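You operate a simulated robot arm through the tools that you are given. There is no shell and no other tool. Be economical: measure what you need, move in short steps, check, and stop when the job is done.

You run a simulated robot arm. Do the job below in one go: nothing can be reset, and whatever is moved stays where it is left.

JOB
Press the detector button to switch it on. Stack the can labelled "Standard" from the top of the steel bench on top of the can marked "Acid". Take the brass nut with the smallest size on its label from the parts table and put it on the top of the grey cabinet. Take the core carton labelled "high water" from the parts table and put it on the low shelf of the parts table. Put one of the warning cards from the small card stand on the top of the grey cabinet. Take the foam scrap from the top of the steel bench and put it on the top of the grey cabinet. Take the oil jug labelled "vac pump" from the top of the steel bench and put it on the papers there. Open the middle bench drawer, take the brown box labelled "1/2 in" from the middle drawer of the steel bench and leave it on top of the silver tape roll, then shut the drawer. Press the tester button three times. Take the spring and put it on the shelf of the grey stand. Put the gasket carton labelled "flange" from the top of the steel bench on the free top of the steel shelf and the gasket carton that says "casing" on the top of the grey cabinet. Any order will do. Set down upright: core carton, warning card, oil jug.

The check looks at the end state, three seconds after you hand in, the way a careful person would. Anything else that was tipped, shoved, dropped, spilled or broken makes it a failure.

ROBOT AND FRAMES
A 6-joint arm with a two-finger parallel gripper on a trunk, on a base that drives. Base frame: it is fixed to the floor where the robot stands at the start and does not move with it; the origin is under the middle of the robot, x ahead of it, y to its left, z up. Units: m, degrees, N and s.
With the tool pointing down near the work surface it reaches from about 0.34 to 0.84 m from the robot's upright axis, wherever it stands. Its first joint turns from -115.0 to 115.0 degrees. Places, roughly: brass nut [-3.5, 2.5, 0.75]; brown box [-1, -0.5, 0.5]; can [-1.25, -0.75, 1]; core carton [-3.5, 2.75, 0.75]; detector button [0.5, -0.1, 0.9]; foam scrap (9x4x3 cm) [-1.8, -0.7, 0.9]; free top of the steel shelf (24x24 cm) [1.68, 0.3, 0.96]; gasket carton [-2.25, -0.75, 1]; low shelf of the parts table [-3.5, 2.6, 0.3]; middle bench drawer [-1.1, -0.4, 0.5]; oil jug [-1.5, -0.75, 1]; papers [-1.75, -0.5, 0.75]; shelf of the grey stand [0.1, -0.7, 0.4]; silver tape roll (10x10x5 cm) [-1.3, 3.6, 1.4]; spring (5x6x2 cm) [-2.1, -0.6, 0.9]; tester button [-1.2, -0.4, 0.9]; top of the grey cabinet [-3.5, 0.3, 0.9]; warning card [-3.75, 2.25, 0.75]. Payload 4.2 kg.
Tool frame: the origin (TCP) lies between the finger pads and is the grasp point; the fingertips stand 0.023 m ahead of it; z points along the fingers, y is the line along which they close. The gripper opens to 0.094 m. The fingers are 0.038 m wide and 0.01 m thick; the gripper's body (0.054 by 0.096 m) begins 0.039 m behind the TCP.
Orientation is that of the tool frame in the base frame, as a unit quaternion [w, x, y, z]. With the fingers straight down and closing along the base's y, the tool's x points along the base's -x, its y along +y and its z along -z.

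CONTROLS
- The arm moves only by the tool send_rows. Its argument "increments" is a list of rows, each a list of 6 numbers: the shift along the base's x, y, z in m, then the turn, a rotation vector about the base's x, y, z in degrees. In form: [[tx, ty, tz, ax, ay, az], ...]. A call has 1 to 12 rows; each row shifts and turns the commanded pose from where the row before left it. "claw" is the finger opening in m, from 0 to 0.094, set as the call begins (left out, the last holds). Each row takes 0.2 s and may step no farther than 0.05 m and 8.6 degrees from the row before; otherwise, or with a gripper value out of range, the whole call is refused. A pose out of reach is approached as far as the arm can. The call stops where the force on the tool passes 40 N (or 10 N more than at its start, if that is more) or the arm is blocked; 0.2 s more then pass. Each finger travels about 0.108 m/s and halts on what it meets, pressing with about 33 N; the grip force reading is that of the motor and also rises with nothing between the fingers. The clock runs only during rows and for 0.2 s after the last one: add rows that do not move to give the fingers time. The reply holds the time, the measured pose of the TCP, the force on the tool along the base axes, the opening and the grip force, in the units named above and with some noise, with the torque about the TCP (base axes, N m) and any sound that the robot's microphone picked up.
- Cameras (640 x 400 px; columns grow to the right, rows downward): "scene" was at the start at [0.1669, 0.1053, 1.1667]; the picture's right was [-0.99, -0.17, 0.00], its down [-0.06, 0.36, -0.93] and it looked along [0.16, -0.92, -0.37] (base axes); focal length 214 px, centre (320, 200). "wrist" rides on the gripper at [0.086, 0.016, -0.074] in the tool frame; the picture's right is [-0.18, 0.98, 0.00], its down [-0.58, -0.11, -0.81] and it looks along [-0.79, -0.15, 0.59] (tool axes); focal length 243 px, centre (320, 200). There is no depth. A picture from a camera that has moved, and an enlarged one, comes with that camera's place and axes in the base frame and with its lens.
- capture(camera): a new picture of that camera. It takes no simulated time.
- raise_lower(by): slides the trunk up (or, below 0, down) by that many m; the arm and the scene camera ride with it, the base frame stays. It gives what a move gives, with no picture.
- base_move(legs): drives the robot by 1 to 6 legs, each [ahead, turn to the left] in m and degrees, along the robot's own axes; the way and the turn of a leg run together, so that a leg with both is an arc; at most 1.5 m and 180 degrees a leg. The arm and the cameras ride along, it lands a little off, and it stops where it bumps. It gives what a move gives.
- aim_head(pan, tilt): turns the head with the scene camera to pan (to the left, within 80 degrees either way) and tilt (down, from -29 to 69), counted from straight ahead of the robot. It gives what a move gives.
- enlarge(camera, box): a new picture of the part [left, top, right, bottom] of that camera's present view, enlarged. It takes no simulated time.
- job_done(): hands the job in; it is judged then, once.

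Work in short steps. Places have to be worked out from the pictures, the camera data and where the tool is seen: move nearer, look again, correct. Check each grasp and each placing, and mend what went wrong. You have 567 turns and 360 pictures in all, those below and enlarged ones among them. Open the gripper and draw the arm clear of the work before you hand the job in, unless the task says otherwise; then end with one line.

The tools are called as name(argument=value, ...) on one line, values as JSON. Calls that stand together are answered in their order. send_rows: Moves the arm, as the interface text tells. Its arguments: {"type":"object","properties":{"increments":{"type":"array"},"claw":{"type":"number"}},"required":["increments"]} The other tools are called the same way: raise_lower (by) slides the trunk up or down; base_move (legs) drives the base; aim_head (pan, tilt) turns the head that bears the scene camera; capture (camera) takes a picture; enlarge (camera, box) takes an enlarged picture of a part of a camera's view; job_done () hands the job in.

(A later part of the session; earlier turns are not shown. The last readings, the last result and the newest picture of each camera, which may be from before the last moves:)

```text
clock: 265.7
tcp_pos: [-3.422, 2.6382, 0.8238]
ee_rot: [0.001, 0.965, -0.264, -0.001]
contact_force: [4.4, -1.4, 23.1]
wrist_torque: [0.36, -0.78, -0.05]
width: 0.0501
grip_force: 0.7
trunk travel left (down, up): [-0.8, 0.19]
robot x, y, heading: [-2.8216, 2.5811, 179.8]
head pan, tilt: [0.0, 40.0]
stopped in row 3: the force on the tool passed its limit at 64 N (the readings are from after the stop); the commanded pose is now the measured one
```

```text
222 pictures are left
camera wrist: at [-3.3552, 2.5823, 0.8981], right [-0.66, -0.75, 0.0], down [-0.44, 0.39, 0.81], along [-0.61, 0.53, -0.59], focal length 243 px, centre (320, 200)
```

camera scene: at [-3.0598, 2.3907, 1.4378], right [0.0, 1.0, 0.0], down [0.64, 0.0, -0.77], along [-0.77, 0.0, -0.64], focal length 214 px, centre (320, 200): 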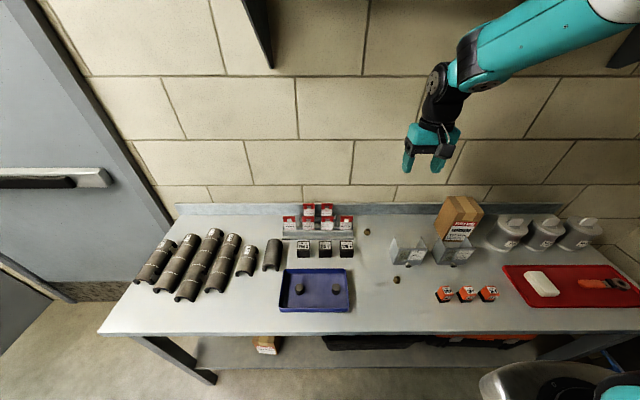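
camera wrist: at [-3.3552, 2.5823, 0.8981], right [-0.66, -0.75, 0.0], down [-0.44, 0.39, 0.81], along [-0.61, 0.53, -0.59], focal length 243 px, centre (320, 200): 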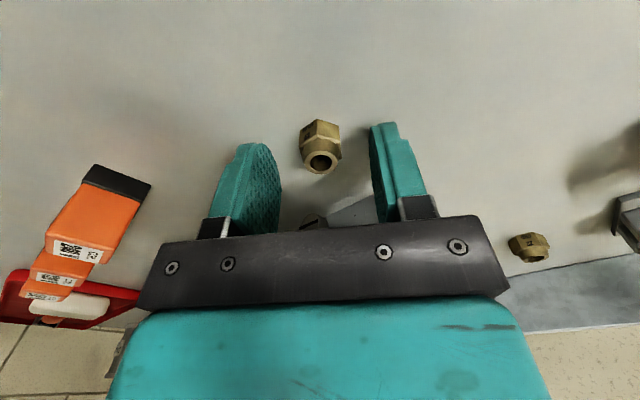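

The fingertips met the table at z≈0.80, so the nut lies a little nearer: about (-3.411, 2.629). I raise 4 mm, shift, and look.

send_rows(increments=[[0, 0, 0.006, 0, 0, 0], [0.011, -0.0092, 0, 0, 0, 0], [0, 0, 0, 0, 0, 0]])

capture(camera="wrist")

```text
clock: 266.5
tcp_pos: [-3.4123, 2.6301, 0.8277]
ee_rot: [0.0, 0.965, -0.263, -0.001]
contact_force: [-0.7, -0.4, -0.2]
wrist_torque: [-0.01, -0.01, 0.01]
width: 0.05
grip_force: 0.1
trunk travel left (down, up): [-0.8, 0.19]
robot x, y, heading: [-2.8228, 2.5861, 180.1]
head pan, tilt: [0.0, 40.0]
```

```text
221 pictures are left
camera wrist: at [-3.3455, 2.5734, 0.9021], right [-0.66, -0.75, 0.0], down [-0.44, 0.39, 0.81], along [-0.61, 0.53, -0.59], focal length 243 px, centre (320, 200)
```

wrist: 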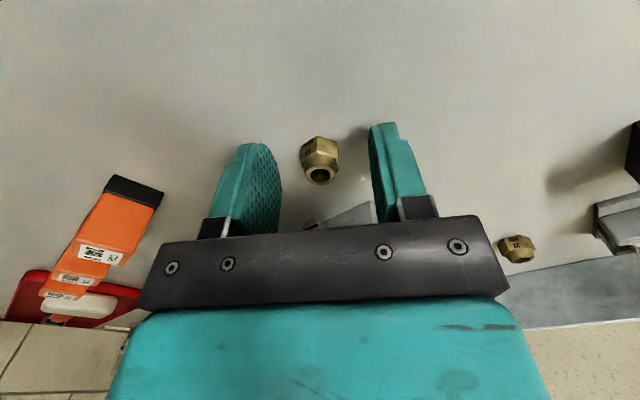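

Nut is centred between the pads. I close.

send_rows(increments=[[0, 0, 0, 0, 0, 0], [0, 0, 0, 0, 0, 0], [0, 0, 0, 0, 0, 0]], claw=0)

send_rows(increments=[[0, 0, 0.02, 0, 0, 0], [0, 0, 0.045, 0, 0, 0], [0, 0, 0.045, 0, 0, 0], [0, 0, 0.045, 0, 0, 0], [0, 0, 0.045, 0, 0, 0], [0, 0, 0, 0, 0, 0]])

capture(camera="wrist")

```text
clock: 267.3
tcp_pos: [-3.4114, 2.6308, 0.8292]
ee_rot: [0.001, 0.965, -0.264, -0.001]
contact_force: [0.3, -0.1, -0.2]
wrist_torque: [0.01, 0.01, -0.04]
width: 0.0176
grip_force: 33.6
trunk travel left (down, up): [-0.8, 0.19]
robot x, y, heading: [-2.8201, 2.5844, 180.0]
head pan, tilt: [0.0, 40.0]
```

```text
clock: 268.7
tcp_pos: [-3.4118, 2.6304, 1.027]
ee_rot: [0.0, 0.964, -0.264, -0.001]
contact_force: [-0.3, -0.4, -0.7]
wrist_torque: [0.01, -0.04, -0.02]
width: 0.0174
grip_force: 32.6
trunk travel left (down, up): [-0.8, 0.19]
robot x, y, heading: [-2.822, 2.5836, 180.2]
head pan, tilt: [0.0, 40.0]
```

```text
220 pictures are left
camera wrist: at [-3.3451, 2.5733, 1.102], right [-0.66, -0.75, 0.0], down [-0.44, 0.39, 0.81], along [-0.61, 0.53, -0.59], focal length 243 px, centre (320, 200)
```

wrist: 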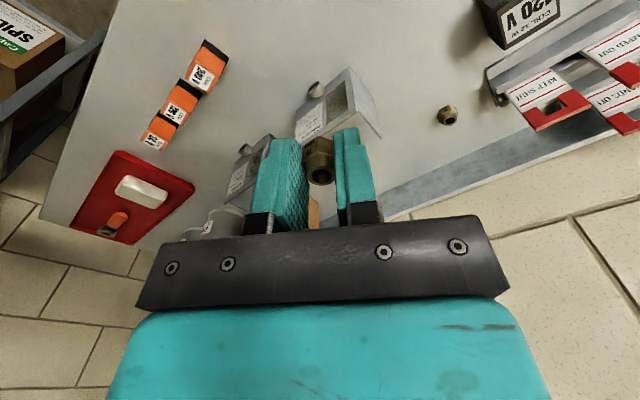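

Nut held. I raise and drive back to the cabinet.

raise_lower(by=0.18)

base_move(legs=[[0, 90], [1.15, 0], [1.13, 0], [0, -90]])

aim_head(pan=0, tilt=40)

capture(camera="scene")

```text
clock: 270.7
tcp_pos: [-3.4128, 2.6298, 1.2061]
ee_rot: [0.0, 0.965, -0.263, -0.001]
contact_force: [-0.2, -0.5, -0.8]
wrist_torque: [-0.03, 0.0, 0.0]
width: 0.0176
grip_force: 33.1
trunk travel left (down, up): [-0.98, 0.01]
robot x, y, heading: [-2.8222, 2.5831, 180.1]
head pan, tilt: [0.0, 40.0]
```

```text
clock: 289.6
tcp_pos: [-3.3901, 0.35, 1.208]
ee_rot: [0.0, 0.964, -0.264, -0.001]
contact_force: [-0.1, -0.5, -0.4]
wrist_torque: [-0.01, -0.03, -0.05]
width: 0.0172
grip_force: 33.2
trunk travel left (down, up): [-0.98, 0.01]
robot x, y, heading: [-2.797, 0.3012, 179.5]
head pan, tilt: [0.0, 40.0]
```

```text
clock: 290.2
tcp_pos: [-3.3892, 0.3504, 1.2062]
ee_rot: [0.001, 0.964, -0.264, -0.002]
contact_force: [-0.6, 0.4, -0.5]
wrist_torque: [0.01, -0.03, -0.03]
width: 0.0172
grip_force: 32.9
trunk travel left (down, up): [-0.98, 0.01]
robot x, y, heading: [-2.8003, 0.3014, 179.9]
head pan, tilt: [0.0, 40.0]
```

```text
219 pictures are left
camera scene: at [-3.0381, 0.1101, 1.6177], right [0.0, 1.0, 0.0], down [0.64, 0.0, -0.77], along [-0.77, 0.0, -0.64], focal length 214 px, centre (320, 200)
```

scene: 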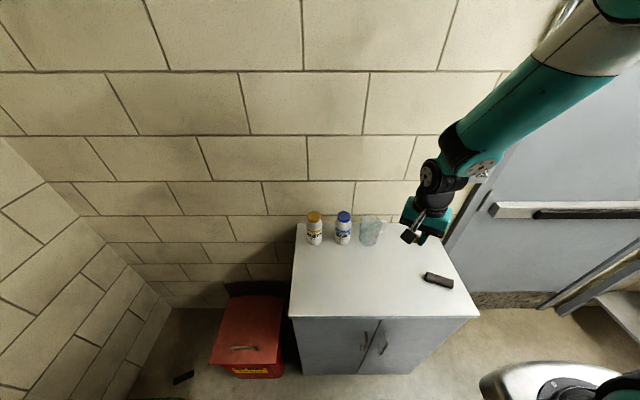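

I place the nut at about (-3.42, 0.42): move and lower to just above the top (0.905).

send_rows(increments=[[-0.015, 0.035, 0, 0, 0, 0], [-0.015, 0.035, 0, 0, 0, 0], [0, 0, -0.048, 0, 0, 0], [0, 0, -0.048, 0, 0, 0], [0, 0, -0.048, 0, 0, 0], [0, 0, -0.048, 0, 0, 0], [0, 0, -0.045, 0, 0, 0], [0, 0, -0.02, 0, 0, 0], [0, 0, 0, 0, 0, 0]])

send_rows(increments=[[0, 0, -0.006, 0, 0, 0], [0, 0, -0.004, 0, 0, 0], [0, 0, -0.003, 0, 0, 0], [0, 0, -0.003, 0, 0, 0], [0, 0, 0, 0, 0, 0]])

capture(camera="wrist")

```text
clock: 292.2
tcp_pos: [-3.4209, 0.4188, 0.9488]
ee_rot: [0.001, 0.964, -0.265, -0.001]
contact_force: [0.0, 0.4, -1.5]
wrist_torque: [-0.01, 0.01, 0.0]
width: 0.0174
grip_force: 32.6
trunk travel left (down, up): [-0.98, 0.01]
robot x, y, heading: [-2.8012, 0.3021, 179.7]
head pan, tilt: [0.0, 40.0]
```

```text
clock: 293.4
tcp_pos: [-3.4201, 0.4214, 0.9339]
ee_rot: [0.001, 0.964, -0.265, -0.001]
contact_force: [-0.7, 0.5, 0.4]
wrist_torque: [0.03, -0.04, 0.01]
width: 0.0173
grip_force: 33.3
trunk travel left (down, up): [-0.98, 0.01]
robot x, y, heading: [-2.7976, 0.3029, 179.9]
head pan, tilt: [0.0, 40.0]
```

```text
218 pictures are left
camera wrist: at [-3.3533, 0.3631, 1.0085], right [-0.66, -0.75, 0.0], down [-0.44, 0.39, 0.81], along [-0.61, 0.53, -0.59], focal length 243 px, centre (320, 200)
```

wrist: 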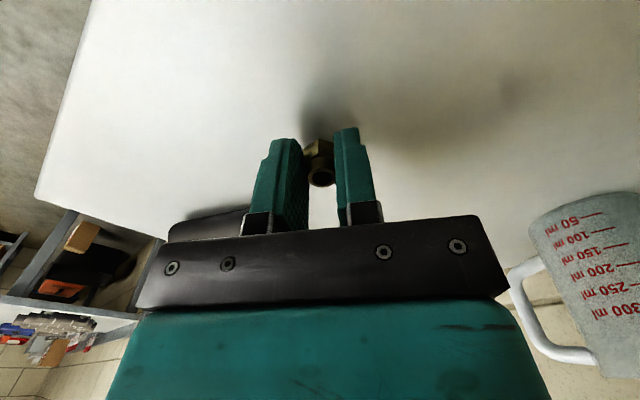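

send_rows(increments=[[0, 0, -0.003, 0, 0, 0], [0, 0, -0.003, 0, 0, 0], [0, 0, -0.003, 0, 0, 0], [0, 0, -0.003, 0, 0, 0], [0, 0, 0, 0, 0, 0]])

```text
clock: 294.6
tcp_pos: [-3.4198, 0.4202, 0.9237]
ee_rot: [0.0, 0.964, -0.265, -0.002]
contact_force: [2.3, 3.1, 31.4]
wrist_torque: [0.12, -0.21, 0.01]
width: 0.0179
grip_force: 32.6
trunk travel left (down, up): [-0.98, 0.01]
robot x, y, heading: [-2.7955, 0.3033, 179.7]
head pan, tilt: [0.0, 40.0]
```

Contact. I relieve, open to 0.05 and lift.

send_rows(increments=[[0, 0, 0.003, 0, 0, 0], [0, 0, 0, 0, 0, 0]])

send_rows(increments=[[0, 0, 0, 0, 0, 0], [0, 0, 0, 0, 0, 0], [0, 0, 0.02, 0, 0, 0], [0, 0, 0.045, 0, 0, 0], [0, 0, 0.045, 0, 0, 0], [0, 0, 0.045, 0, 0, 0], [0, 0, 0.045, 0, 0, 0], [0, 0, 0.045, 0, 0, 0], [0, 0, 0, 0, 0, 0]], claw=0.045)

capture(camera="scene")

```text
clock: 295.2
tcp_pos: [-3.4196, 0.4198, 0.9225]
ee_rot: [0.001, 0.964, -0.265, 0.0]
contact_force: [0.2, -0.9, 0.1]
wrist_torque: [-0.01, -0.01, 0.03]
width: 0.0179
grip_force: 32.5
trunk travel left (down, up): [-0.98, 0.01]
robot x, y, heading: [-2.7969, 0.3041, 179.6]
head pan, tilt: [0.0, 40.0]
```

```text
clock: 297.2
tcp_pos: [-3.4211, 0.4188, 1.1698]
ee_rot: [0.001, 0.965, -0.264, -0.001]
contact_force: [0.5, -0.7, -0.3]
wrist_torque: [0.01, -0.03, -0.03]
width: 0.0449
grip_force: 0.0
trunk travel left (down, up): [-0.98, 0.01]
robot x, y, heading: [-2.7955, 0.3024, 179.9]
head pan, tilt: [0.0, 40.0]
```

```text
217 pictures are left
camera scene: at [-3.0379, 0.1101, 1.6178], right [0.0, 1.0, 0.0], down [0.64, 0.0, -0.77], along [-0.77, 0.0, -0.64], focal length 214 px, centre (320, 200)
```

scene: 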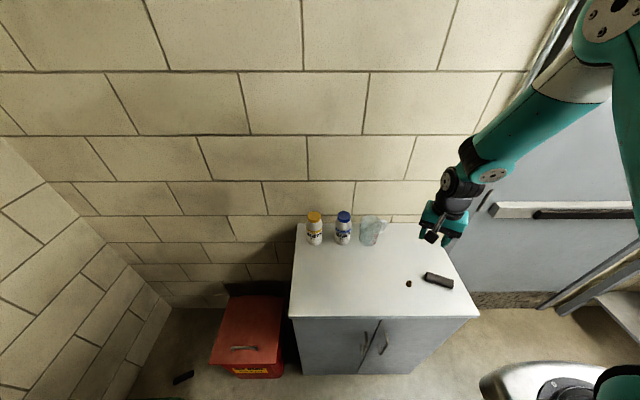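

Nut placed. Now the warning card: I drive to the parts table at y≈2.4.

base_move(legs=[[0, -89.7], [1.1, 0], [1.0, 0], [0, 90], [0.06, 0]])

aim_head(pan=-10, tilt=40)

capture(camera="scene")

capture(camera="wrist")

```text
clock: 316.0
tcp_pos: [-3.5122, 2.5048, 1.1668]
ee_rot: [-0.001, 0.968, -0.251, 0.003]
contact_force: [0.5, -0.9, -0.3]
wrist_torque: [0.06, 0.02, 0.02]
width: 0.0452
grip_force: 0.0
trunk travel left (down, up): [-0.98, 0.01]
robot x, y, heading: [-2.8925, 2.4081, -178.3]
head pan, tilt: [0.0, 40.0]
stopped in leg 5: the robot was blocked; the commanded pose is now the measured one
```

```text
clock: 316.7
tcp_pos: [-3.5139, 2.5056, 1.1657]
ee_rot: [0.0, 0.968, -0.25, 0.003]
contact_force: [0.5, -0.6, 0.1]
wrist_torque: [-0.02, -0.02, 0.0]
width: 0.0448
grip_force: 0.0
trunk travel left (down, up): [-0.98, 0.01]
robot x, y, heading: [-2.8984, 2.4086, -178.5]
head pan, tilt: [-10.0, 40.0]
```

```text
216 pictures are left
camera scene: at [-3.1254, 2.2219, 1.618], right [0.15, 0.99, 0.0], down [0.63, -0.09, -0.77], along [-0.76, 0.11, -0.64], focal length 214 px, centre (320, 200)
```

scene: 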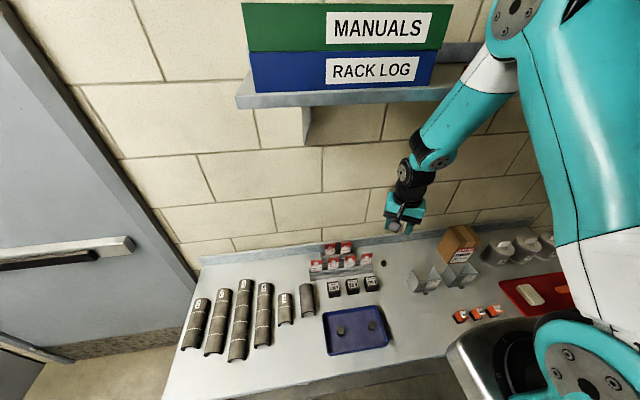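

```text
215 pictures are left
camera wrist: at [-3.446, 2.4504, 1.243], right [-0.64, -0.77, 0.0], down [-0.46, 0.38, 0.8], along [-0.62, 0.51, -0.6], focal length 243 px, centre (320, 200)
```

wrist: 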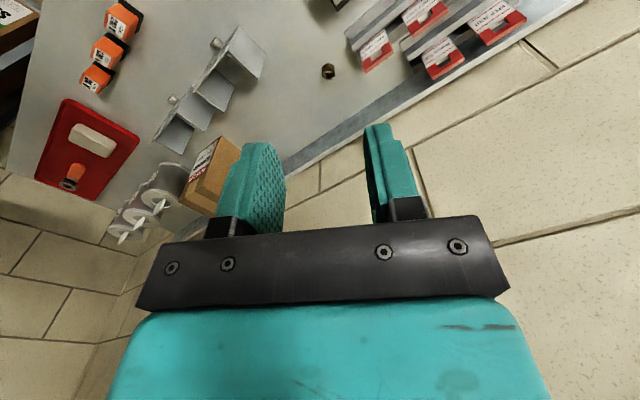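

The last leg was blocked (something touched at x≈-2.895). I back off 6 cm, and check the scene.

base_move(legs=[[-0.06, 0]])

aim_head(pan=0, tilt=20)

capture(camera="scene")

aim_head(pan=0, tilt=60)

capture(camera="scene")

```text
clock: 317.7
tcp_pos: [-3.4552, 2.5066, 1.1668]
ee_rot: [-0.001, 0.968, -0.25, 0.004]
contact_force: [-0.1, -0.7, 0.1]
wrist_torque: [-0.07, 0.01, 0.01]
width: 0.0451
grip_force: 0.0
trunk travel left (down, up): [-0.98, 0.01]
robot x, y, heading: [-2.8364, 2.4105, -178.6]
head pan, tilt: [-10.0, 40.0]
```

```text
clock: 318.5
tcp_pos: [-3.4536, 2.507, 1.1669]
ee_rot: [0.0, 0.968, -0.25, 0.004]
contact_force: [-0.1, 0.4, -0.9]
wrist_torque: [0.0, 0.01, 0.0]
width: 0.0449
grip_force: 0.1
trunk travel left (down, up): [-0.98, 0.01]
robot x, y, heading: [-2.8344, 2.407, -178.6]
head pan, tilt: [0.0, 20.0]
```

```text
214 pictures are left
camera scene: at [-3.0757, 2.2088, 1.6491], right [-0.03, 1.0, 0.0], down [0.34, 0.01, -0.94], along [-0.94, -0.02, -0.34], focal length 214 px, centre (320, 200)
```

scene: 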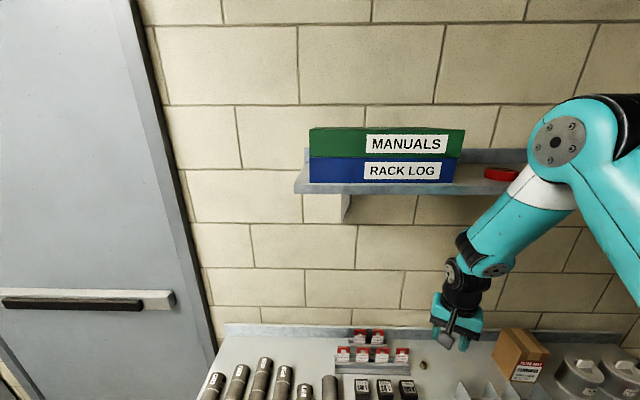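

```text
clock: 319.6
tcp_pos: [-3.4541, 2.5073, 1.167]
ee_rot: [-0.001, 0.968, -0.251, 0.004]
contact_force: [-0.2, 0.6, 0.0]
wrist_torque: [-0.04, -0.05, -0.02]
width: 0.0452
grip_force: 0.1
trunk travel left (down, up): [-0.98, 0.01]
robot x, y, heading: [-2.836, 2.4083, -178.7]
head pan, tilt: [0.0, 60.0]
```

```text
213 pictures are left
camera scene: at [-3.0493, 2.2095, 1.5911], right [-0.03, 1.0, 0.0], down [0.87, 0.02, -0.5], along [-0.5, -0.01, -0.87], focal length 214 px, centre (320, 200)
```

scene: 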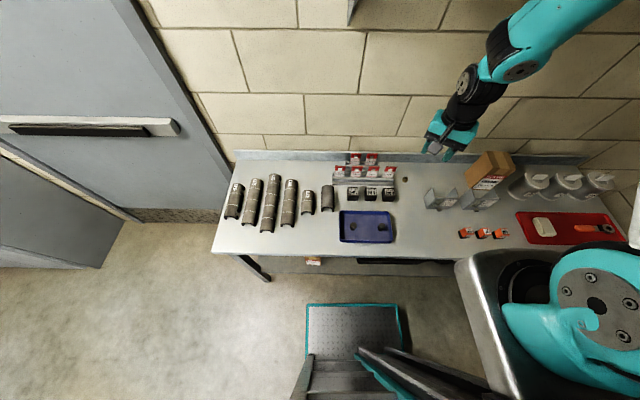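

The arm was clear of the wall shelf; the platform probably met the table's lower frame, nothing moved. I zoom on the card stands from this height.

enlarge(camera="scene", box=[320, 140, 420, 215])

raise_lower(by=-0.2)

aim_head(pan=0, tilt=40)

enlarge(camera="scene", box=[320, 150, 440, 240])

```text
5.33 times, centred on (370, 178) of scene
camera zoom: at [-3.0493, 2.2095, 1.5911], right [-0.03, 1.0, 0.0], down [0.87, 0.02, -0.5], along [-0.5, -0.01, -0.87], focal length 1144 px, centre (53, 320)
```

zoom: 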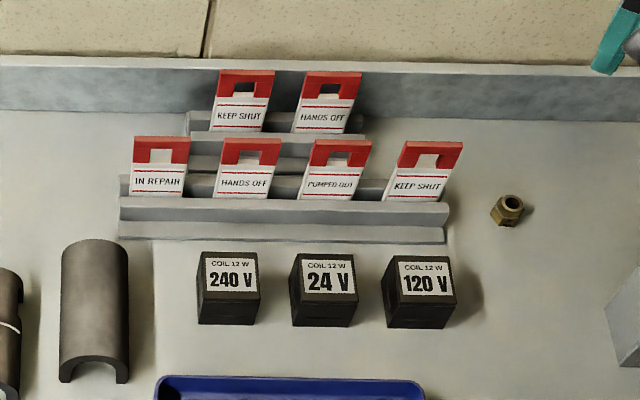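

```text
clock: 321.8
tcp_pos: [-3.4546, 2.5078, 0.9671]
ee_rot: [-0.001, 0.968, -0.25, 0.004]
contact_force: [-0.2, 0.4, 0.5]
wrist_torque: [-0.01, -0.02, -0.01]
width: 0.0451
grip_force: 0.0
trunk travel left (down, up): [-0.78, 0.21]
robot x, y, heading: [-2.8329, 2.4062, -178.4]
head pan, tilt: [0.0, 60.0]
```

```text
clock: 322.6
tcp_pos: [-3.4558, 2.508, 0.966]
ee_rot: [0.0, 0.968, -0.251, 0.004]
contact_force: [-0.2, -0.5, 0.2]
wrist_torque: [0.03, -0.01, 0.02]
width: 0.0452
grip_force: 0.1
trunk travel left (down, up): [-0.78, 0.21]
robot x, y, heading: [-2.8338, 2.4084, -178.5]
head pan, tilt: [0.0, 40.0]
```

```text
4.44 times, centred on (380, 195) of scene
camera zoom: at [-3.0676, 2.209, 1.4177], right [-0.03, 1.0, 0.0], down [0.64, 0.02, -0.77], along [-0.77, -0.02, -0.64], focal length 953 px, centre (53, 222)
```

zoom: 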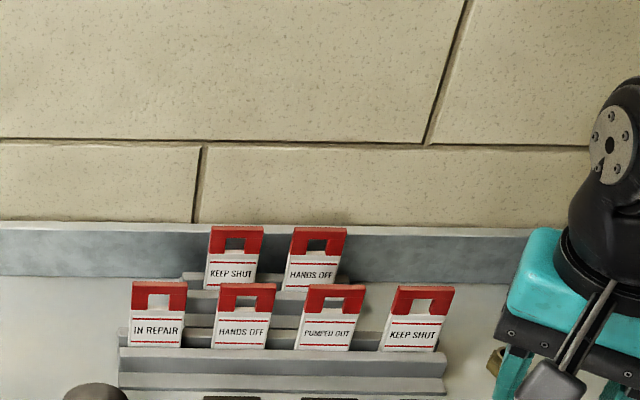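

The rear (small) stand's right card "HANDS OFF" has its top centre at about (-3.653, 2.407, 0.929), face toward +x. I turn the tool to close along x and move above it.

base_move(legs=[[0.03, -1]])

send_rows(increments=[[0, -0.01, 0.02, 0, 0, -7.6], [0, -0.01, 0.02, 0, 0, -7.6], [0, -0.01, 0.02, 0, 0, -7.6], [0, -0.01, 0.02, 0, 0, -7.6], [0, -0.01, 0.02, 0, 0, -7.6], [0, -0.01, 0.0, 0, 0, -7.6], [0, -0.01, 0.0, 0, 0, -7.6], [0, -0.01, 0.0, 0, 0, -7.6], [0, 0, 0, 0, 0, 0]], claw=0.04)

```text
clock: 323.4
tcp_pos: [-3.4835, 2.5174, 0.9659]
ee_rot: [-0.001, 0.966, -0.259, 0.004]
contact_force: [-0.1, 0.5, 0.0]
wrist_torque: [0.02, 0.04, 0.0]
width: 0.045
grip_force: 0.0
trunk travel left (down, up): [-0.78, 0.21]
robot x, y, heading: [-2.8626, 2.4058, -179.6]
head pan, tilt: [0.0, 40.0]
```

```text
clock: 325.4
tcp_pos: [-3.4834, 2.4357, 1.0661]
ee_rot: [-0.002, -0.702, 0.712, -0.004]
contact_force: [0.4, -0.8, 0.2]
wrist_torque: [0.01, 0.02, 0.02]
width: 0.0402
grip_force: 0.1
trunk travel left (down, up): [-0.78, 0.21]
robot x, y, heading: [-2.8684, 2.41, -179.3]
head pan, tilt: [0.0, 40.0]
```

send_rows(increments=[[-0.034, -0.006, 0, 0, 0, 0], [-0.034, -0.006, 0, 0, 0, 0], [-0.034, -0.006, 0, 0, 0, 0], [-0.034, -0.006, 0, 0, 0, 0], [-0.034, -0.005, 0, 0, 0, 0], [0, 0, 0, 0, 0, 0]])

capture(camera="wrist")

enlarge(camera="scene", box=[310, 120, 450, 240])

```text
clock: 326.8
tcp_pos: [-3.6534, 2.407, 1.0674]
ee_rot: [-0.001, -0.702, 0.712, -0.003]
contact_force: [-0.3, -0.5, 0.5]
wrist_torque: [0.01, -0.03, 0.0]
width: 0.04
grip_force: 0.1
trunk travel left (down, up): [-0.78, 0.21]
robot x, y, heading: [-2.8627, 2.4066, -179.7]
head pan, tilt: [0.0, 40.0]
```

```text
210 pictures are left
camera wrist: at [-3.6715, 2.3233, 1.1422], right [-0.98, 0.2, 0.0], down [0.11, 0.58, 0.8], along [0.16, 0.79, -0.6], focal length 243 px, centre (320, 200)
```

wrist: 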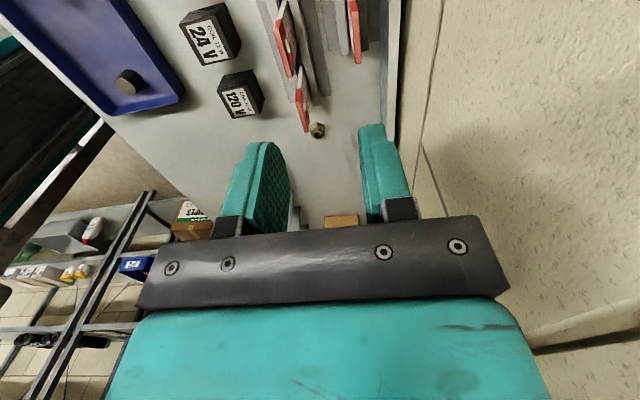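

```text
3.33 times, centred on (380, 180) of scene
camera zoom: at [-3.1014, 2.2124, 1.4177], right [-0.01, 1.0, 0.0], down [0.64, 0.01, -0.77], along [-0.77, -0.01, -0.64], focal length 715 px, centre (120, 267)
```

zoom: 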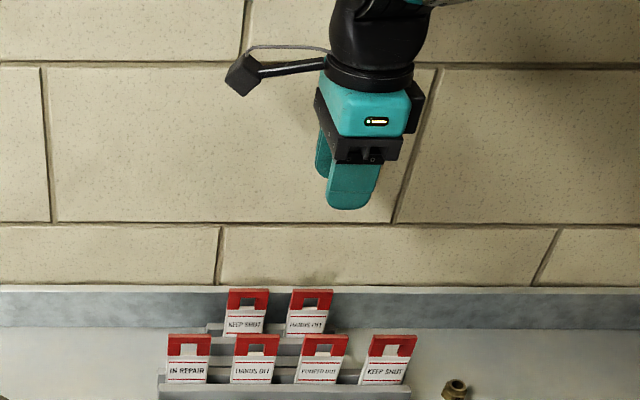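

enlarge(camera="wrist", box=[240, 0, 420, 140])

```text
2.86 times, centred on (330, 70) of wrist
camera zoom: at [-3.6715, 2.3233, 1.1422], right [-0.98, 0.2, 0.0], down [0.11, 0.58, 0.8], along [0.16, 0.79, -0.6], focal length 693 px, centre (291, 571)
```

zoom: 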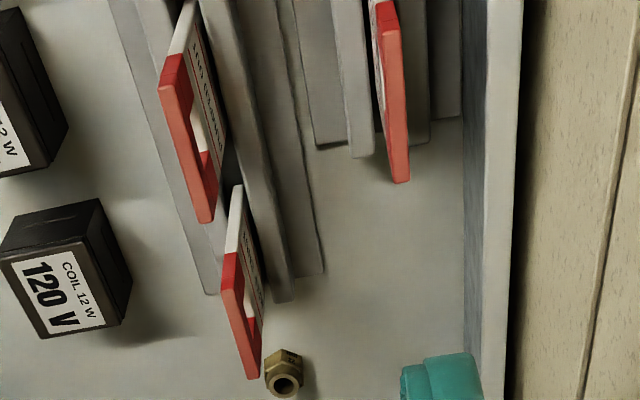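

Combining views, the card is at (-3.684, 2.416), top z≈0.902, 0.042 wide, and the wall is only ~5 cm behind it. So I'll grip it by its side edges: turn the tool to close along y with a 15° tilt.

send_rows(increments=[[0.01, 0.001, 0, 0, 0, 8.2], [0.01, 0.001, 0, 0, 0, 8.2], [0.01, 0.001, 0, 0, 0, 8.2], [0.01, 0.001, 0, 0, 0, 8.2], [0.01, 0.001, 0, 0, 0, 8.2], [0.01, 0.001, 0, 0, 0, 8.2], [0, 0.001, 0, 0, 0, 8.2], [0, 0.001, 0, 0, 0, 8.2], [0, 0.001, 0, 0, 0, 8.2], [0, 0, 0, 0, 0, 8.2], [0, 0, 0, 0, 0, 8.5], [0, 0, 0, 0, 0, 0]], claw=0.053)

send_rows(increments=[[0, 0, 0, 0, 7.5, 0], [0, 0, 0, 0, 7.5, 0], [0, 0, 0, 0, 0, 0]])

capture(camera="wrist")

```text
clock: 329.4
tcp_pos: [-3.5934, 2.4172, 1.0679]
ee_rot: [-0.002, 1.0, -0.002, 0.003]
contact_force: [0.2, 1.3, 0.0]
wrist_torque: [-0.04, -0.01, 0.02]
width: 0.0531
grip_force: 0.1
trunk travel left (down, up): [-0.78, 0.21]
robot x, y, heading: [-2.8619, 2.4087, -179.6]
head pan, tilt: [0.0, 40.0]
```

```text
clock: 330.2
tcp_pos: [-3.5932, 2.418, 1.0664]
ee_rot: [-0.002, 0.992, -0.002, -0.128]
contact_force: [-0.8, 0.1, -0.2]
wrist_torque: [0.0, 0.02, -0.02]
width: 0.0531
grip_force: 0.1
trunk travel left (down, up): [-0.78, 0.21]
robot x, y, heading: [-2.864, 2.4076, -179.5]
head pan, tilt: [0.0, 40.0]
```

```text
207 pictures are left
camera wrist: at [-3.4903, 2.4017, 1.1174], right [-0.18, -0.98, 0.05], down [-0.36, 0.11, 0.93], along [-0.92, 0.15, -0.37], focal length 243 px, centre (320, 200)
```

wrist: 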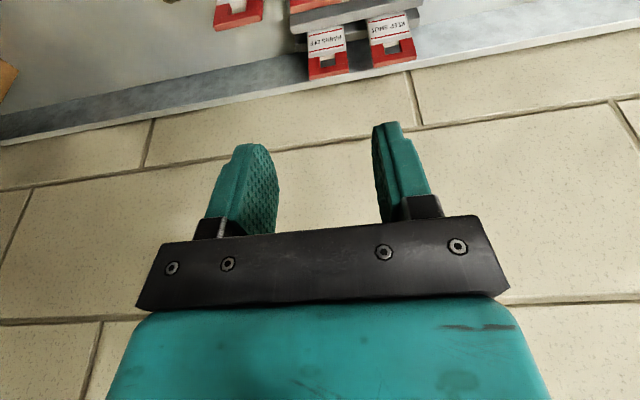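

enlarge(camera="wrist", box=[270, 0, 440, 100])

```text
3.76 times, centred on (355, 50) of wrist
camera zoom: at [-3.4903, 2.4017, 1.1174], right [-0.18, -0.98, 0.05], down [-0.36, 0.11, 0.93], along [-0.92, 0.15, -0.37], focal length 913 px, centre (188, 765)
```

zoom: 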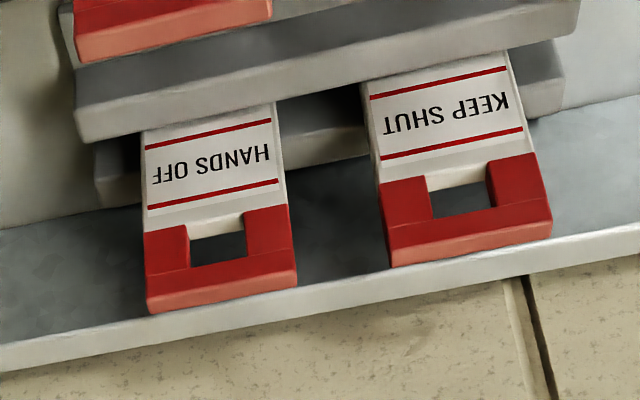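

Clear view: the HANDS OFF card top spans y 2.395–2.437 at x≈-3.677; the neighbour starts at y 2.370. I go to the pre-grasp point.

send_rows(increments=[[-0.029, -0.001, -0.034, 0, 0, 0], [-0.029, -0.001, -0.034, 0, 0, 0], [0, 0, 0, 0, 0, 0]], claw=0.056)

capture(camera="wrist")

```text
clock: 331.0
tcp_pos: [-3.6514, 2.4153, 0.9983]
ee_rot: [-0.002, 0.992, -0.004, -0.128]
contact_force: [-0.7, 0.2, -0.5]
wrist_torque: [-0.01, -0.04, -0.03]
width: 0.0557
grip_force: 0.0
trunk travel left (down, up): [-0.78, 0.21]
robot x, y, heading: [-2.8644, 2.4064, -179.8]
head pan, tilt: [0.0, 40.0]
```

```text
205 pictures are left
camera wrist: at [-3.5485, 2.3992, 1.0498], right [-0.18, -0.98, 0.05], down [-0.36, 0.11, 0.93], along [-0.92, 0.15, -0.37], focal length 243 px, centre (320, 200)
```

wrist: 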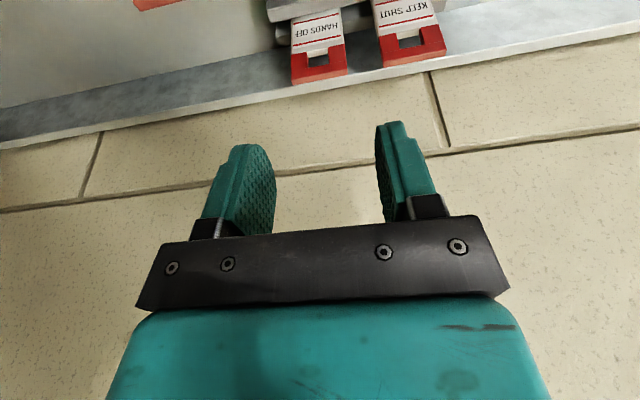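

Aligned (card centre y≈2.415). I slide down along the tool axis, then check.

send_rows(increments=[[-0.008, 0, -0.03, 0, 0, 0], [-0.008, 0, -0.03, 0, 0, 0], [-0.006, 0, -0.022, 0, 0, 0], [0, 0, 0, 0, 0, 0]])

capture(camera="wrist")

enlarge(camera="scene", box=[310, 150, 430, 240])

```text
clock: 332.0
tcp_pos: [-3.6738, 2.4153, 0.9163]
ee_rot: [-0.001, 0.992, -0.004, -0.127]
contact_force: [0.1, 0.4, -0.6]
wrist_torque: [-0.03, 0.05, 0.01]
width: 0.0557
grip_force: 0.1
trunk travel left (down, up): [-0.78, 0.21]
robot x, y, heading: [-2.8703, 2.4089, -179.5]
head pan, tilt: [0.0, 40.0]
```

```text
204 pictures are left
camera wrist: at [-3.5707, 2.3995, 0.9675], right [-0.18, -0.98, 0.05], down [-0.36, 0.11, 0.93], along [-0.92, 0.15, -0.37], focal length 243 px, centre (320, 200)
```

wrist: 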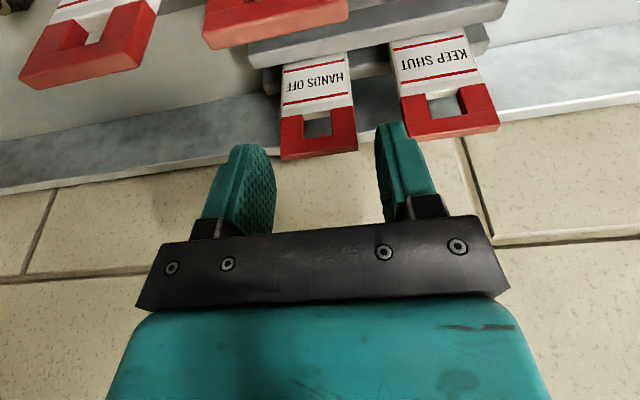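

```text
4.44 times, centred on (370, 195) of scene
camera zoom: at [-3.1014, 2.2124, 1.4177], right [-0.01, 1.0, 0.0], down [0.64, 0.01, -0.77], along [-0.77, -0.01, -0.64], focal length 953 px, centre (98, 222)
```

zoom: 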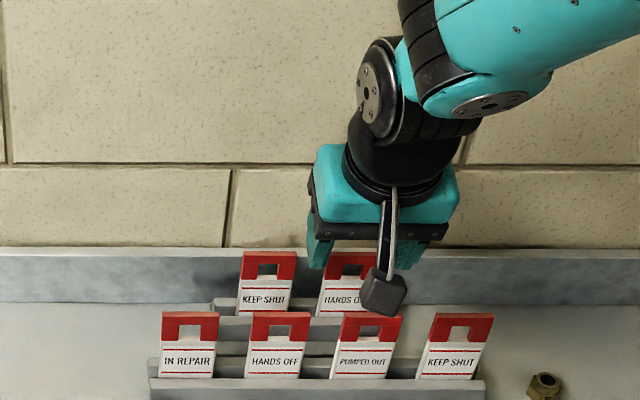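

Geometry checks out: the card is centred within about 1 mm, and the neighbour has ~8 mm clearance. I go 19 mm deeper and close.

send_rows(increments=[[-0.003, 0.001, -0.01, 0, 0, 0], [-0.002, 0, -0.009, 0, 0, 0], [0, 0, 0, 0, 0, 0]])

send_rows(increments=[[0, 0, 0, 0, 0, 0], [0, 0, 0, 0, 0, 0]], claw=0.0)

capture(camera="wrist")

```text
clock: 332.8
tcp_pos: [-3.6785, 2.4169, 0.8978]
ee_rot: [-0.001, 0.992, -0.003, -0.126]
contact_force: [0.2, -0.7, -0.1]
wrist_torque: [-0.01, -0.01, 0.01]
width: 0.0561
grip_force: 0.0
trunk travel left (down, up): [-0.78, 0.21]
robot x, y, heading: [-2.8672, 2.4075, -179.6]
head pan, tilt: [0.0, 40.0]
```

```text
clock: 333.4
tcp_pos: [-3.6787, 2.416, 0.8973]
ee_rot: [0.0, 0.992, -0.003, -0.128]
contact_force: [-0.1, 0.8, -1.0]
wrist_torque: [0.01, 0.0, 0.0]
width: 0.0428
grip_force: 33.2
trunk travel left (down, up): [-0.78, 0.21]
robot x, y, heading: [-2.8619, 2.4059, -179.6]
head pan, tilt: [0.0, 40.0]
```

```text
202 pictures are left
camera wrist: at [-3.5759, 2.4006, 0.9484], right [-0.18, -0.98, 0.05], down [-0.36, 0.11, 0.93], along [-0.92, 0.15, -0.37], focal length 243 px, centre (320, 200)
```

wrist: 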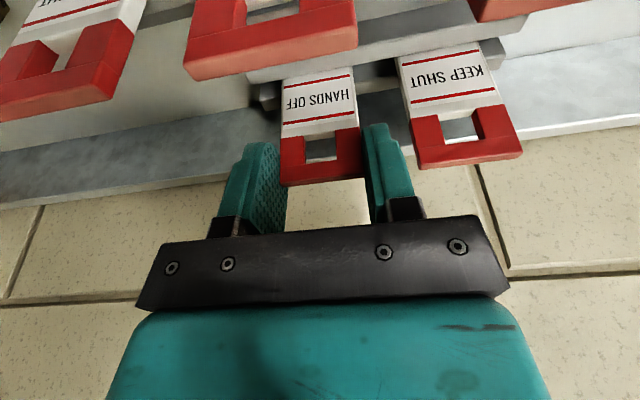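

Gripped at 0.0428 m. I lift it straight up out of its slot.

send_rows(increments=[[0, 0, 0.01, 0, 0, 0], [0, 0, 0.02, 0, 0, 0], [0, 0, 0.03, 0, 0, 0], [0, 0, 0.03, 0, 0, 0], [0, 0, 0.03, 0, 0, 0], [0, 0, 0.03, 0, 0, 0], [0, 0, 0, 0, 0, 0]])

capture(camera="wrist")

enlarge(camera="scene", box=[310, 100, 430, 240])

```text
clock: 335.0
tcp_pos: [-3.6781, 2.4167, 1.0468]
ee_rot: [-0.002, 0.992, -0.003, -0.127]
contact_force: [-0.2, 0.2, -0.2]
wrist_torque: [-0.03, 0.03, 0.0]
width: 0.0427
grip_force: 33.3
trunk travel left (down, up): [-0.78, 0.21]
robot x, y, heading: [-2.8646, 2.4066, -179.8]
head pan, tilt: [0.0, 40.0]
```

```text
201 pictures are left
camera wrist: at [-3.575, 2.4007, 1.0988], right [-0.18, -0.98, 0.05], down [-0.36, 0.11, 0.93], along [-0.92, 0.15, -0.37], focal length 243 px, centre (320, 200)
```

wrist: 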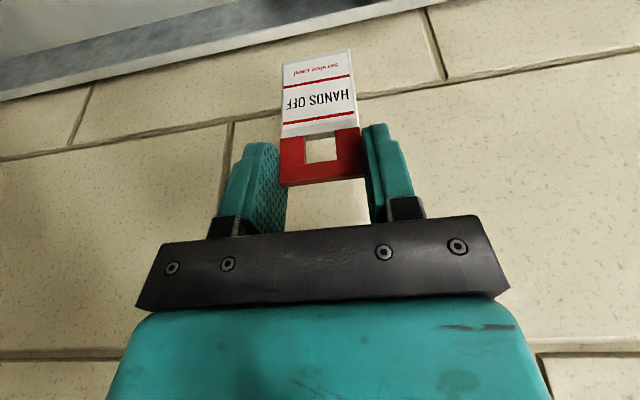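

```text
2.86 times, centred on (370, 170) of scene
camera zoom: at [-3.1015, 2.2124, 1.4177], right [-0.01, 1.0, 0.0], down [0.64, 0.01, -0.77], along [-0.77, -0.01, -0.64], focal length 613 px, centre (177, 286)
```

zoom: 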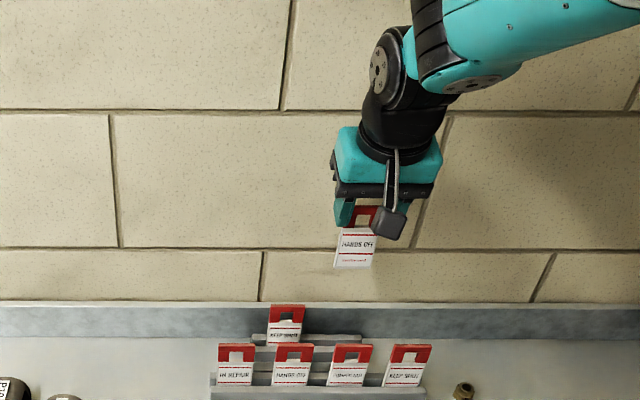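

The card is out, upright, 0.085 m tall (bottom ≈0.086 below the TCP). I retract, back off and drive to the cabinet.

send_rows(increments=[[0.03, 0, 0.03, 0, 0, 0], [0.03, 0, 0.03, 0, 0, 0], [0.03, 0, 0.03, 0, 0, 0], [0, 0, 0, 0, 0, 0]])

base_move(legs=[[-0.08, 0], [0, 90], [1.05, 0], [1.06, 0], [0, -90.2]])

capture(camera="wrist")

capture(camera="scene")

```text
clock: 336.0
tcp_pos: [-3.5879, 2.4158, 1.1379]
ee_rot: [-0.001, 0.992, -0.004, -0.127]
contact_force: [-0.5, 0.3, -0.3]
wrist_torque: [-0.01, -0.05, -0.02]
width: 0.0429
grip_force: 33.1
trunk travel left (down, up): [-0.78, 0.21]
robot x, y, heading: [-2.8655, 2.4089, -179.5]
head pan, tilt: [0.0, 40.0]
```

```text
clock: 354.8
tcp_pos: [-3.4916, 0.302, 1.1371]
ee_rot: [-0.002, 0.992, 0.002, -0.126]
contact_force: [-0.4, -0.6, 0.0]
wrist_torque: [0.0, 0.02, 0.0]
width: 0.043
grip_force: 33.2
trunk travel left (down, up): [-0.78, 0.21]
robot x, y, heading: [-2.7695, 0.2974, -179.0]
head pan, tilt: [0.0, 40.0]
```

```text
199 pictures are left
camera wrist: at [-3.3896, 0.2875, 1.1884], right [-0.17, -0.98, 0.05], down [-0.36, 0.11, 0.93], along [-0.92, 0.15, -0.37], focal length 243 px, centre (320, 200)
```

wrist: 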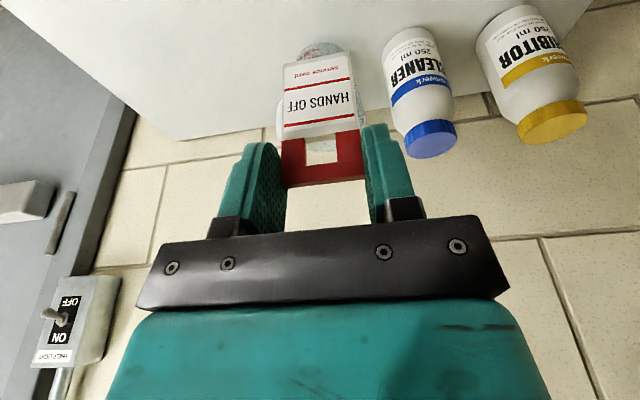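

```text
198 pictures are left
camera scene: at [-3.004, 0.1025, 1.4177], right [-0.02, 1.0, 0.0], down [0.64, 0.01, -0.77], along [-0.77, -0.01, -0.64], focal length 214 px, centre (320, 200)
```

scene: 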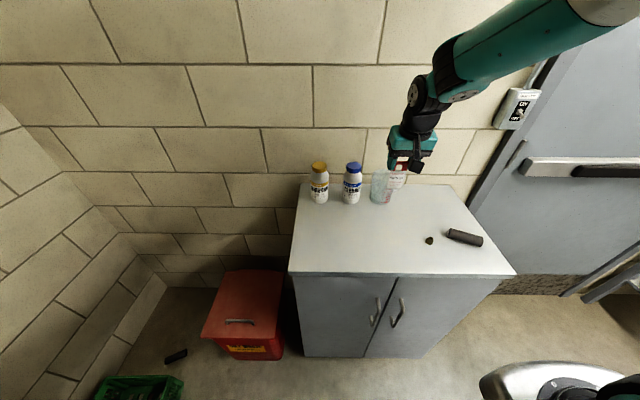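

The card hangs upright. I lower it toward (-3.47, 0.30).

send_rows(increments=[[0.01, 0, -0.04, 0, 0, 0], [0.01, 0, -0.04, 0, 0, 0], [0, 0, -0.035, 0, 0, 0], [0, 0, -0.02, 0, 0, 0], [0, 0, 0, 0, 0, 0]])

enlarge(camera="scene", box=[350, 150, 450, 250])

capture(camera="wrist")

```text
clock: 356.0
tcp_pos: [-3.4719, 0.303, 1.0017]
ee_rot: [-0.001, 0.992, 0.002, -0.127]
contact_force: [0.2, 1.6, 0.3]
wrist_torque: [0.0, -0.03, 0.01]
width: 0.0428
grip_force: 33.0
trunk travel left (down, up): [-0.78, 0.21]
robot x, y, heading: [-2.7679, 0.3013, -178.8]
head pan, tilt: [0.0, 40.0]
```

```text
4.00 times, centred on (400, 200) of scene
camera zoom: at [-3.004, 0.1026, 1.4177], right [-0.02, 1.0, 0.0], down [0.64, 0.01, -0.77], along [-0.77, -0.01, -0.64], focal length 858 px, centre (0, 200)
```

zoom: 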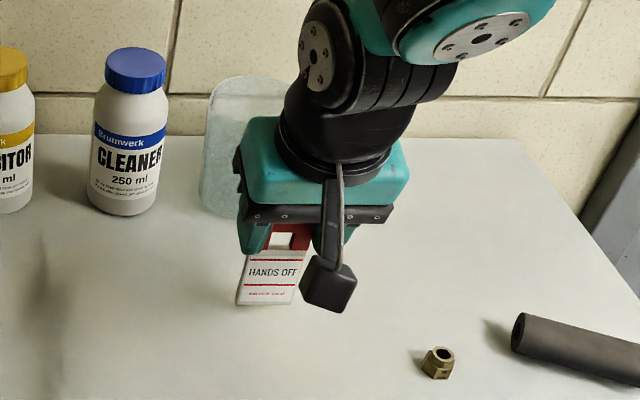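

```text
196 pictures are left
camera wrist: at [-3.3692, 0.2876, 1.0535], right [-0.17, -0.98, 0.05], down [-0.36, 0.11, 0.93], along [-0.92, 0.15, -0.37], focal length 243 px, centre (320, 200)
```

wrist: 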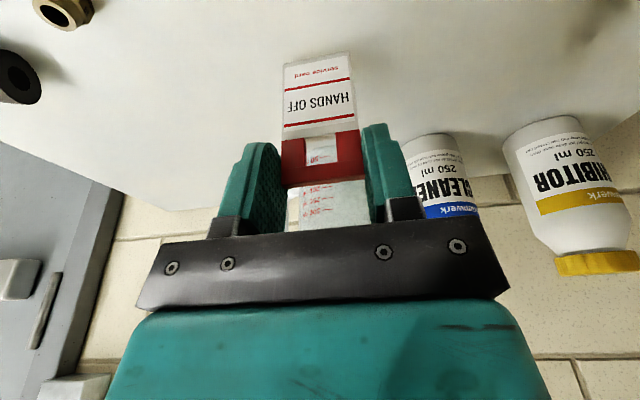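

send_rows(increments=[[0, 0, -0.006, 0, 0, 0], [0, 0, -0.005, 0, 0, 0], [0, 0, -0.003, 0, 0, 0], [0, 0, 0, 0, 0, 0]])

```text
clock: 357.0
tcp_pos: [-3.4742, 0.3022, 0.9911]
ee_rot: [0.001, 0.991, 0.002, -0.132]
contact_force: [2.4, 0.9, 33.8]
wrist_torque: [0.1, 0.04, -0.05]
width: 0.0431
grip_force: 33.2
trunk travel left (down, up): [-0.78, 0.21]
robot x, y, heading: [-2.7696, 0.3031, -179.0]
head pan, tilt: [0.0, 40.0]
```

Contact. I relieve 3 mm and inspect before releasing.

send_rows(increments=[[0, 0, 0.003, 0, 0, 0], [0, 0, 0, 0, 0, 0]])

capture(camera="wrist")

enlarge(camera="scene", box=[360, 180, 440, 240])

```text
clock: 357.6
tcp_pos: [-3.4722, 0.3017, 0.9905]
ee_rot: [-0.002, 0.992, 0.001, -0.128]
contact_force: [-6.2, 0.2, 16.3]
wrist_torque: [-0.09, 0.73, -0.06]
width: 0.0429
grip_force: 32.9
trunk travel left (down, up): [-0.78, 0.21]
robot x, y, heading: [-2.7735, 0.2995, -178.8]
head pan, tilt: [0.0, 40.0]
```

```text
195 pictures are left
camera wrist: at [-3.3697, 0.2872, 1.0422], right [-0.17, -0.98, 0.05], down [-0.36, 0.11, 0.93], along [-0.92, 0.15, -0.37], focal length 243 px, centre (320, 200)
```

wrist: 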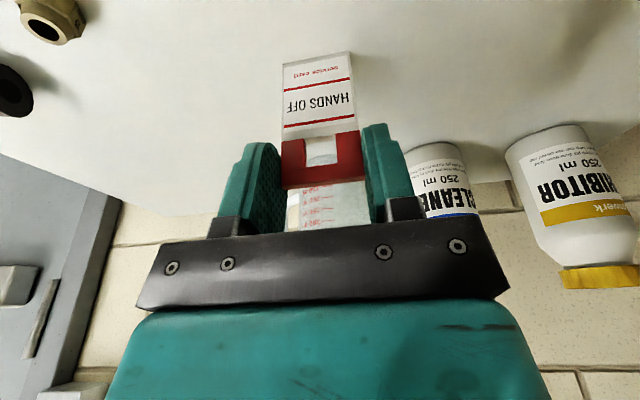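

```text
6.67 times, centred on (400, 210) of scene
camera zoom: at [-3.0037, 0.1025, 1.4177], right [-0.02, 1.0, 0.0], down [0.64, 0.01, -0.77], along [-0.77, -0.01, -0.64], focal length 1430 px, centre (-213, 133)
```

zoom: 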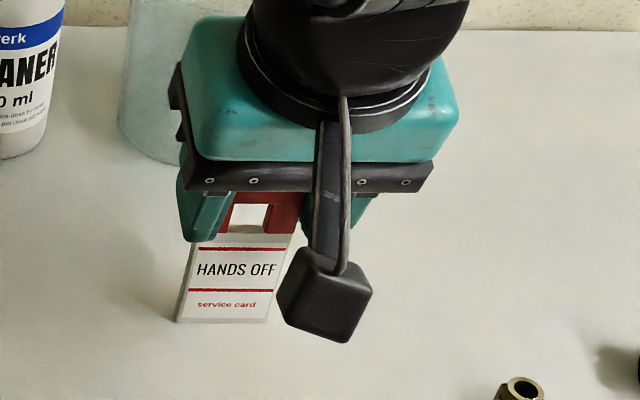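

send_rows(increments=[[0, 0, 0.0015, 0, 0, 0], [0, 0, 0, 0, 0, 0], [0, 0, 0, 0, 0, 0]])

```text
clock: 358.4
tcp_pos: [-3.472, 0.3028, 0.9917]
ee_rot: [-0.001, 0.992, 0.001, -0.125]
contact_force: [0.5, 0.0, -0.5]
wrist_torque: [0.0, 0.0, -0.01]
width: 0.0431
grip_force: 32.3
trunk travel left (down, up): [-0.78, 0.21]
robot x, y, heading: [-2.7705, 0.3008, -179.0]
head pan, tilt: [0.0, 40.0]
```

No residual load. I open and look before moving.

send_rows(increments=[[0, 0, 0, 0, 0, 0], [0, 0, 0, 0, 0, 0]], claw=0.06)

capture(camera="wrist")

```text
clock: 359.0
tcp_pos: [-3.4719, 0.3025, 0.9934]
ee_rot: [-0.001, 0.992, 0.002, -0.127]
contact_force: [-0.5, 0.3, -0.2]
wrist_torque: [-0.03, 0.02, -0.02]
width: 0.06
grip_force: 0.0
trunk travel left (down, up): [-0.78, 0.21]
robot x, y, heading: [-2.7688, 0.3013, -179.1]
head pan, tilt: [0.0, 40.0]
```

```text
193 pictures are left
camera wrist: at [-3.3693, 0.2872, 1.0439], right [-0.17, -0.98, 0.05], down [-0.36, 0.11, 0.93], along [-0.92, 0.15, -0.37], focal length 243 px, centre (320, 200)
```

wrist: 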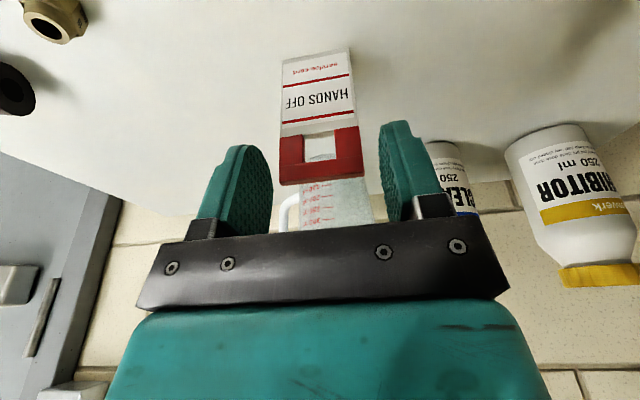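

It stands free. I lift straight up.

send_rows(increments=[[0, 0, 0.01, 0, 0, 0], [0, 0, 0.02, 0, 0, 0], [0, 0, 0.04, 0, 0, 0], [0, 0, 0.045, 0, 0, 0], [0, 0, 0.045, 0, 0, 0], [0, 0, 0.045, 0, 0, 0], [0, 0, 0, 0, 0, 0]])

enlarge(camera="scene", box=[280, 150, 520, 290])

```text
clock: 360.6
tcp_pos: [-3.4712, 0.3012, 1.1989]
ee_rot: [-0.001, 0.992, 0.001, -0.127]
contact_force: [-0.3, 0.2, 0.2]
wrist_torque: [0.01, -0.01, 0.01]
width: 0.06
grip_force: 0.1
trunk travel left (down, up): [-0.78, 0.21]
robot x, y, heading: [-2.7726, 0.2991, -178.7]
head pan, tilt: [0.0, 40.0]
```

```text
2.67 times, centred on (400, 220) of scene
camera zoom: at [-3.0041, 0.1026, 1.4177], right [-0.02, 1.0, 0.0], down [0.64, 0.01, -0.77], along [-0.77, -0.01, -0.64], focal length 572 px, centre (107, 147)
```

zoom: 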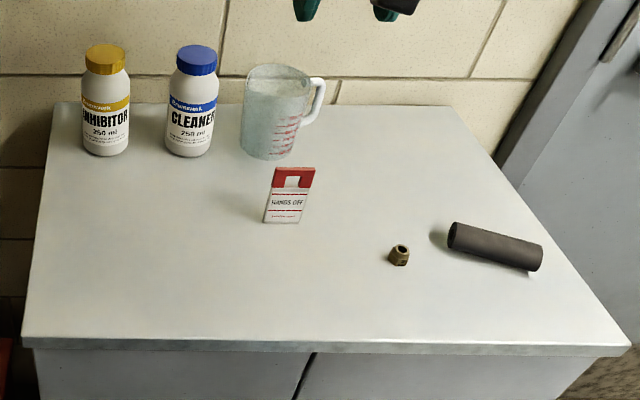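

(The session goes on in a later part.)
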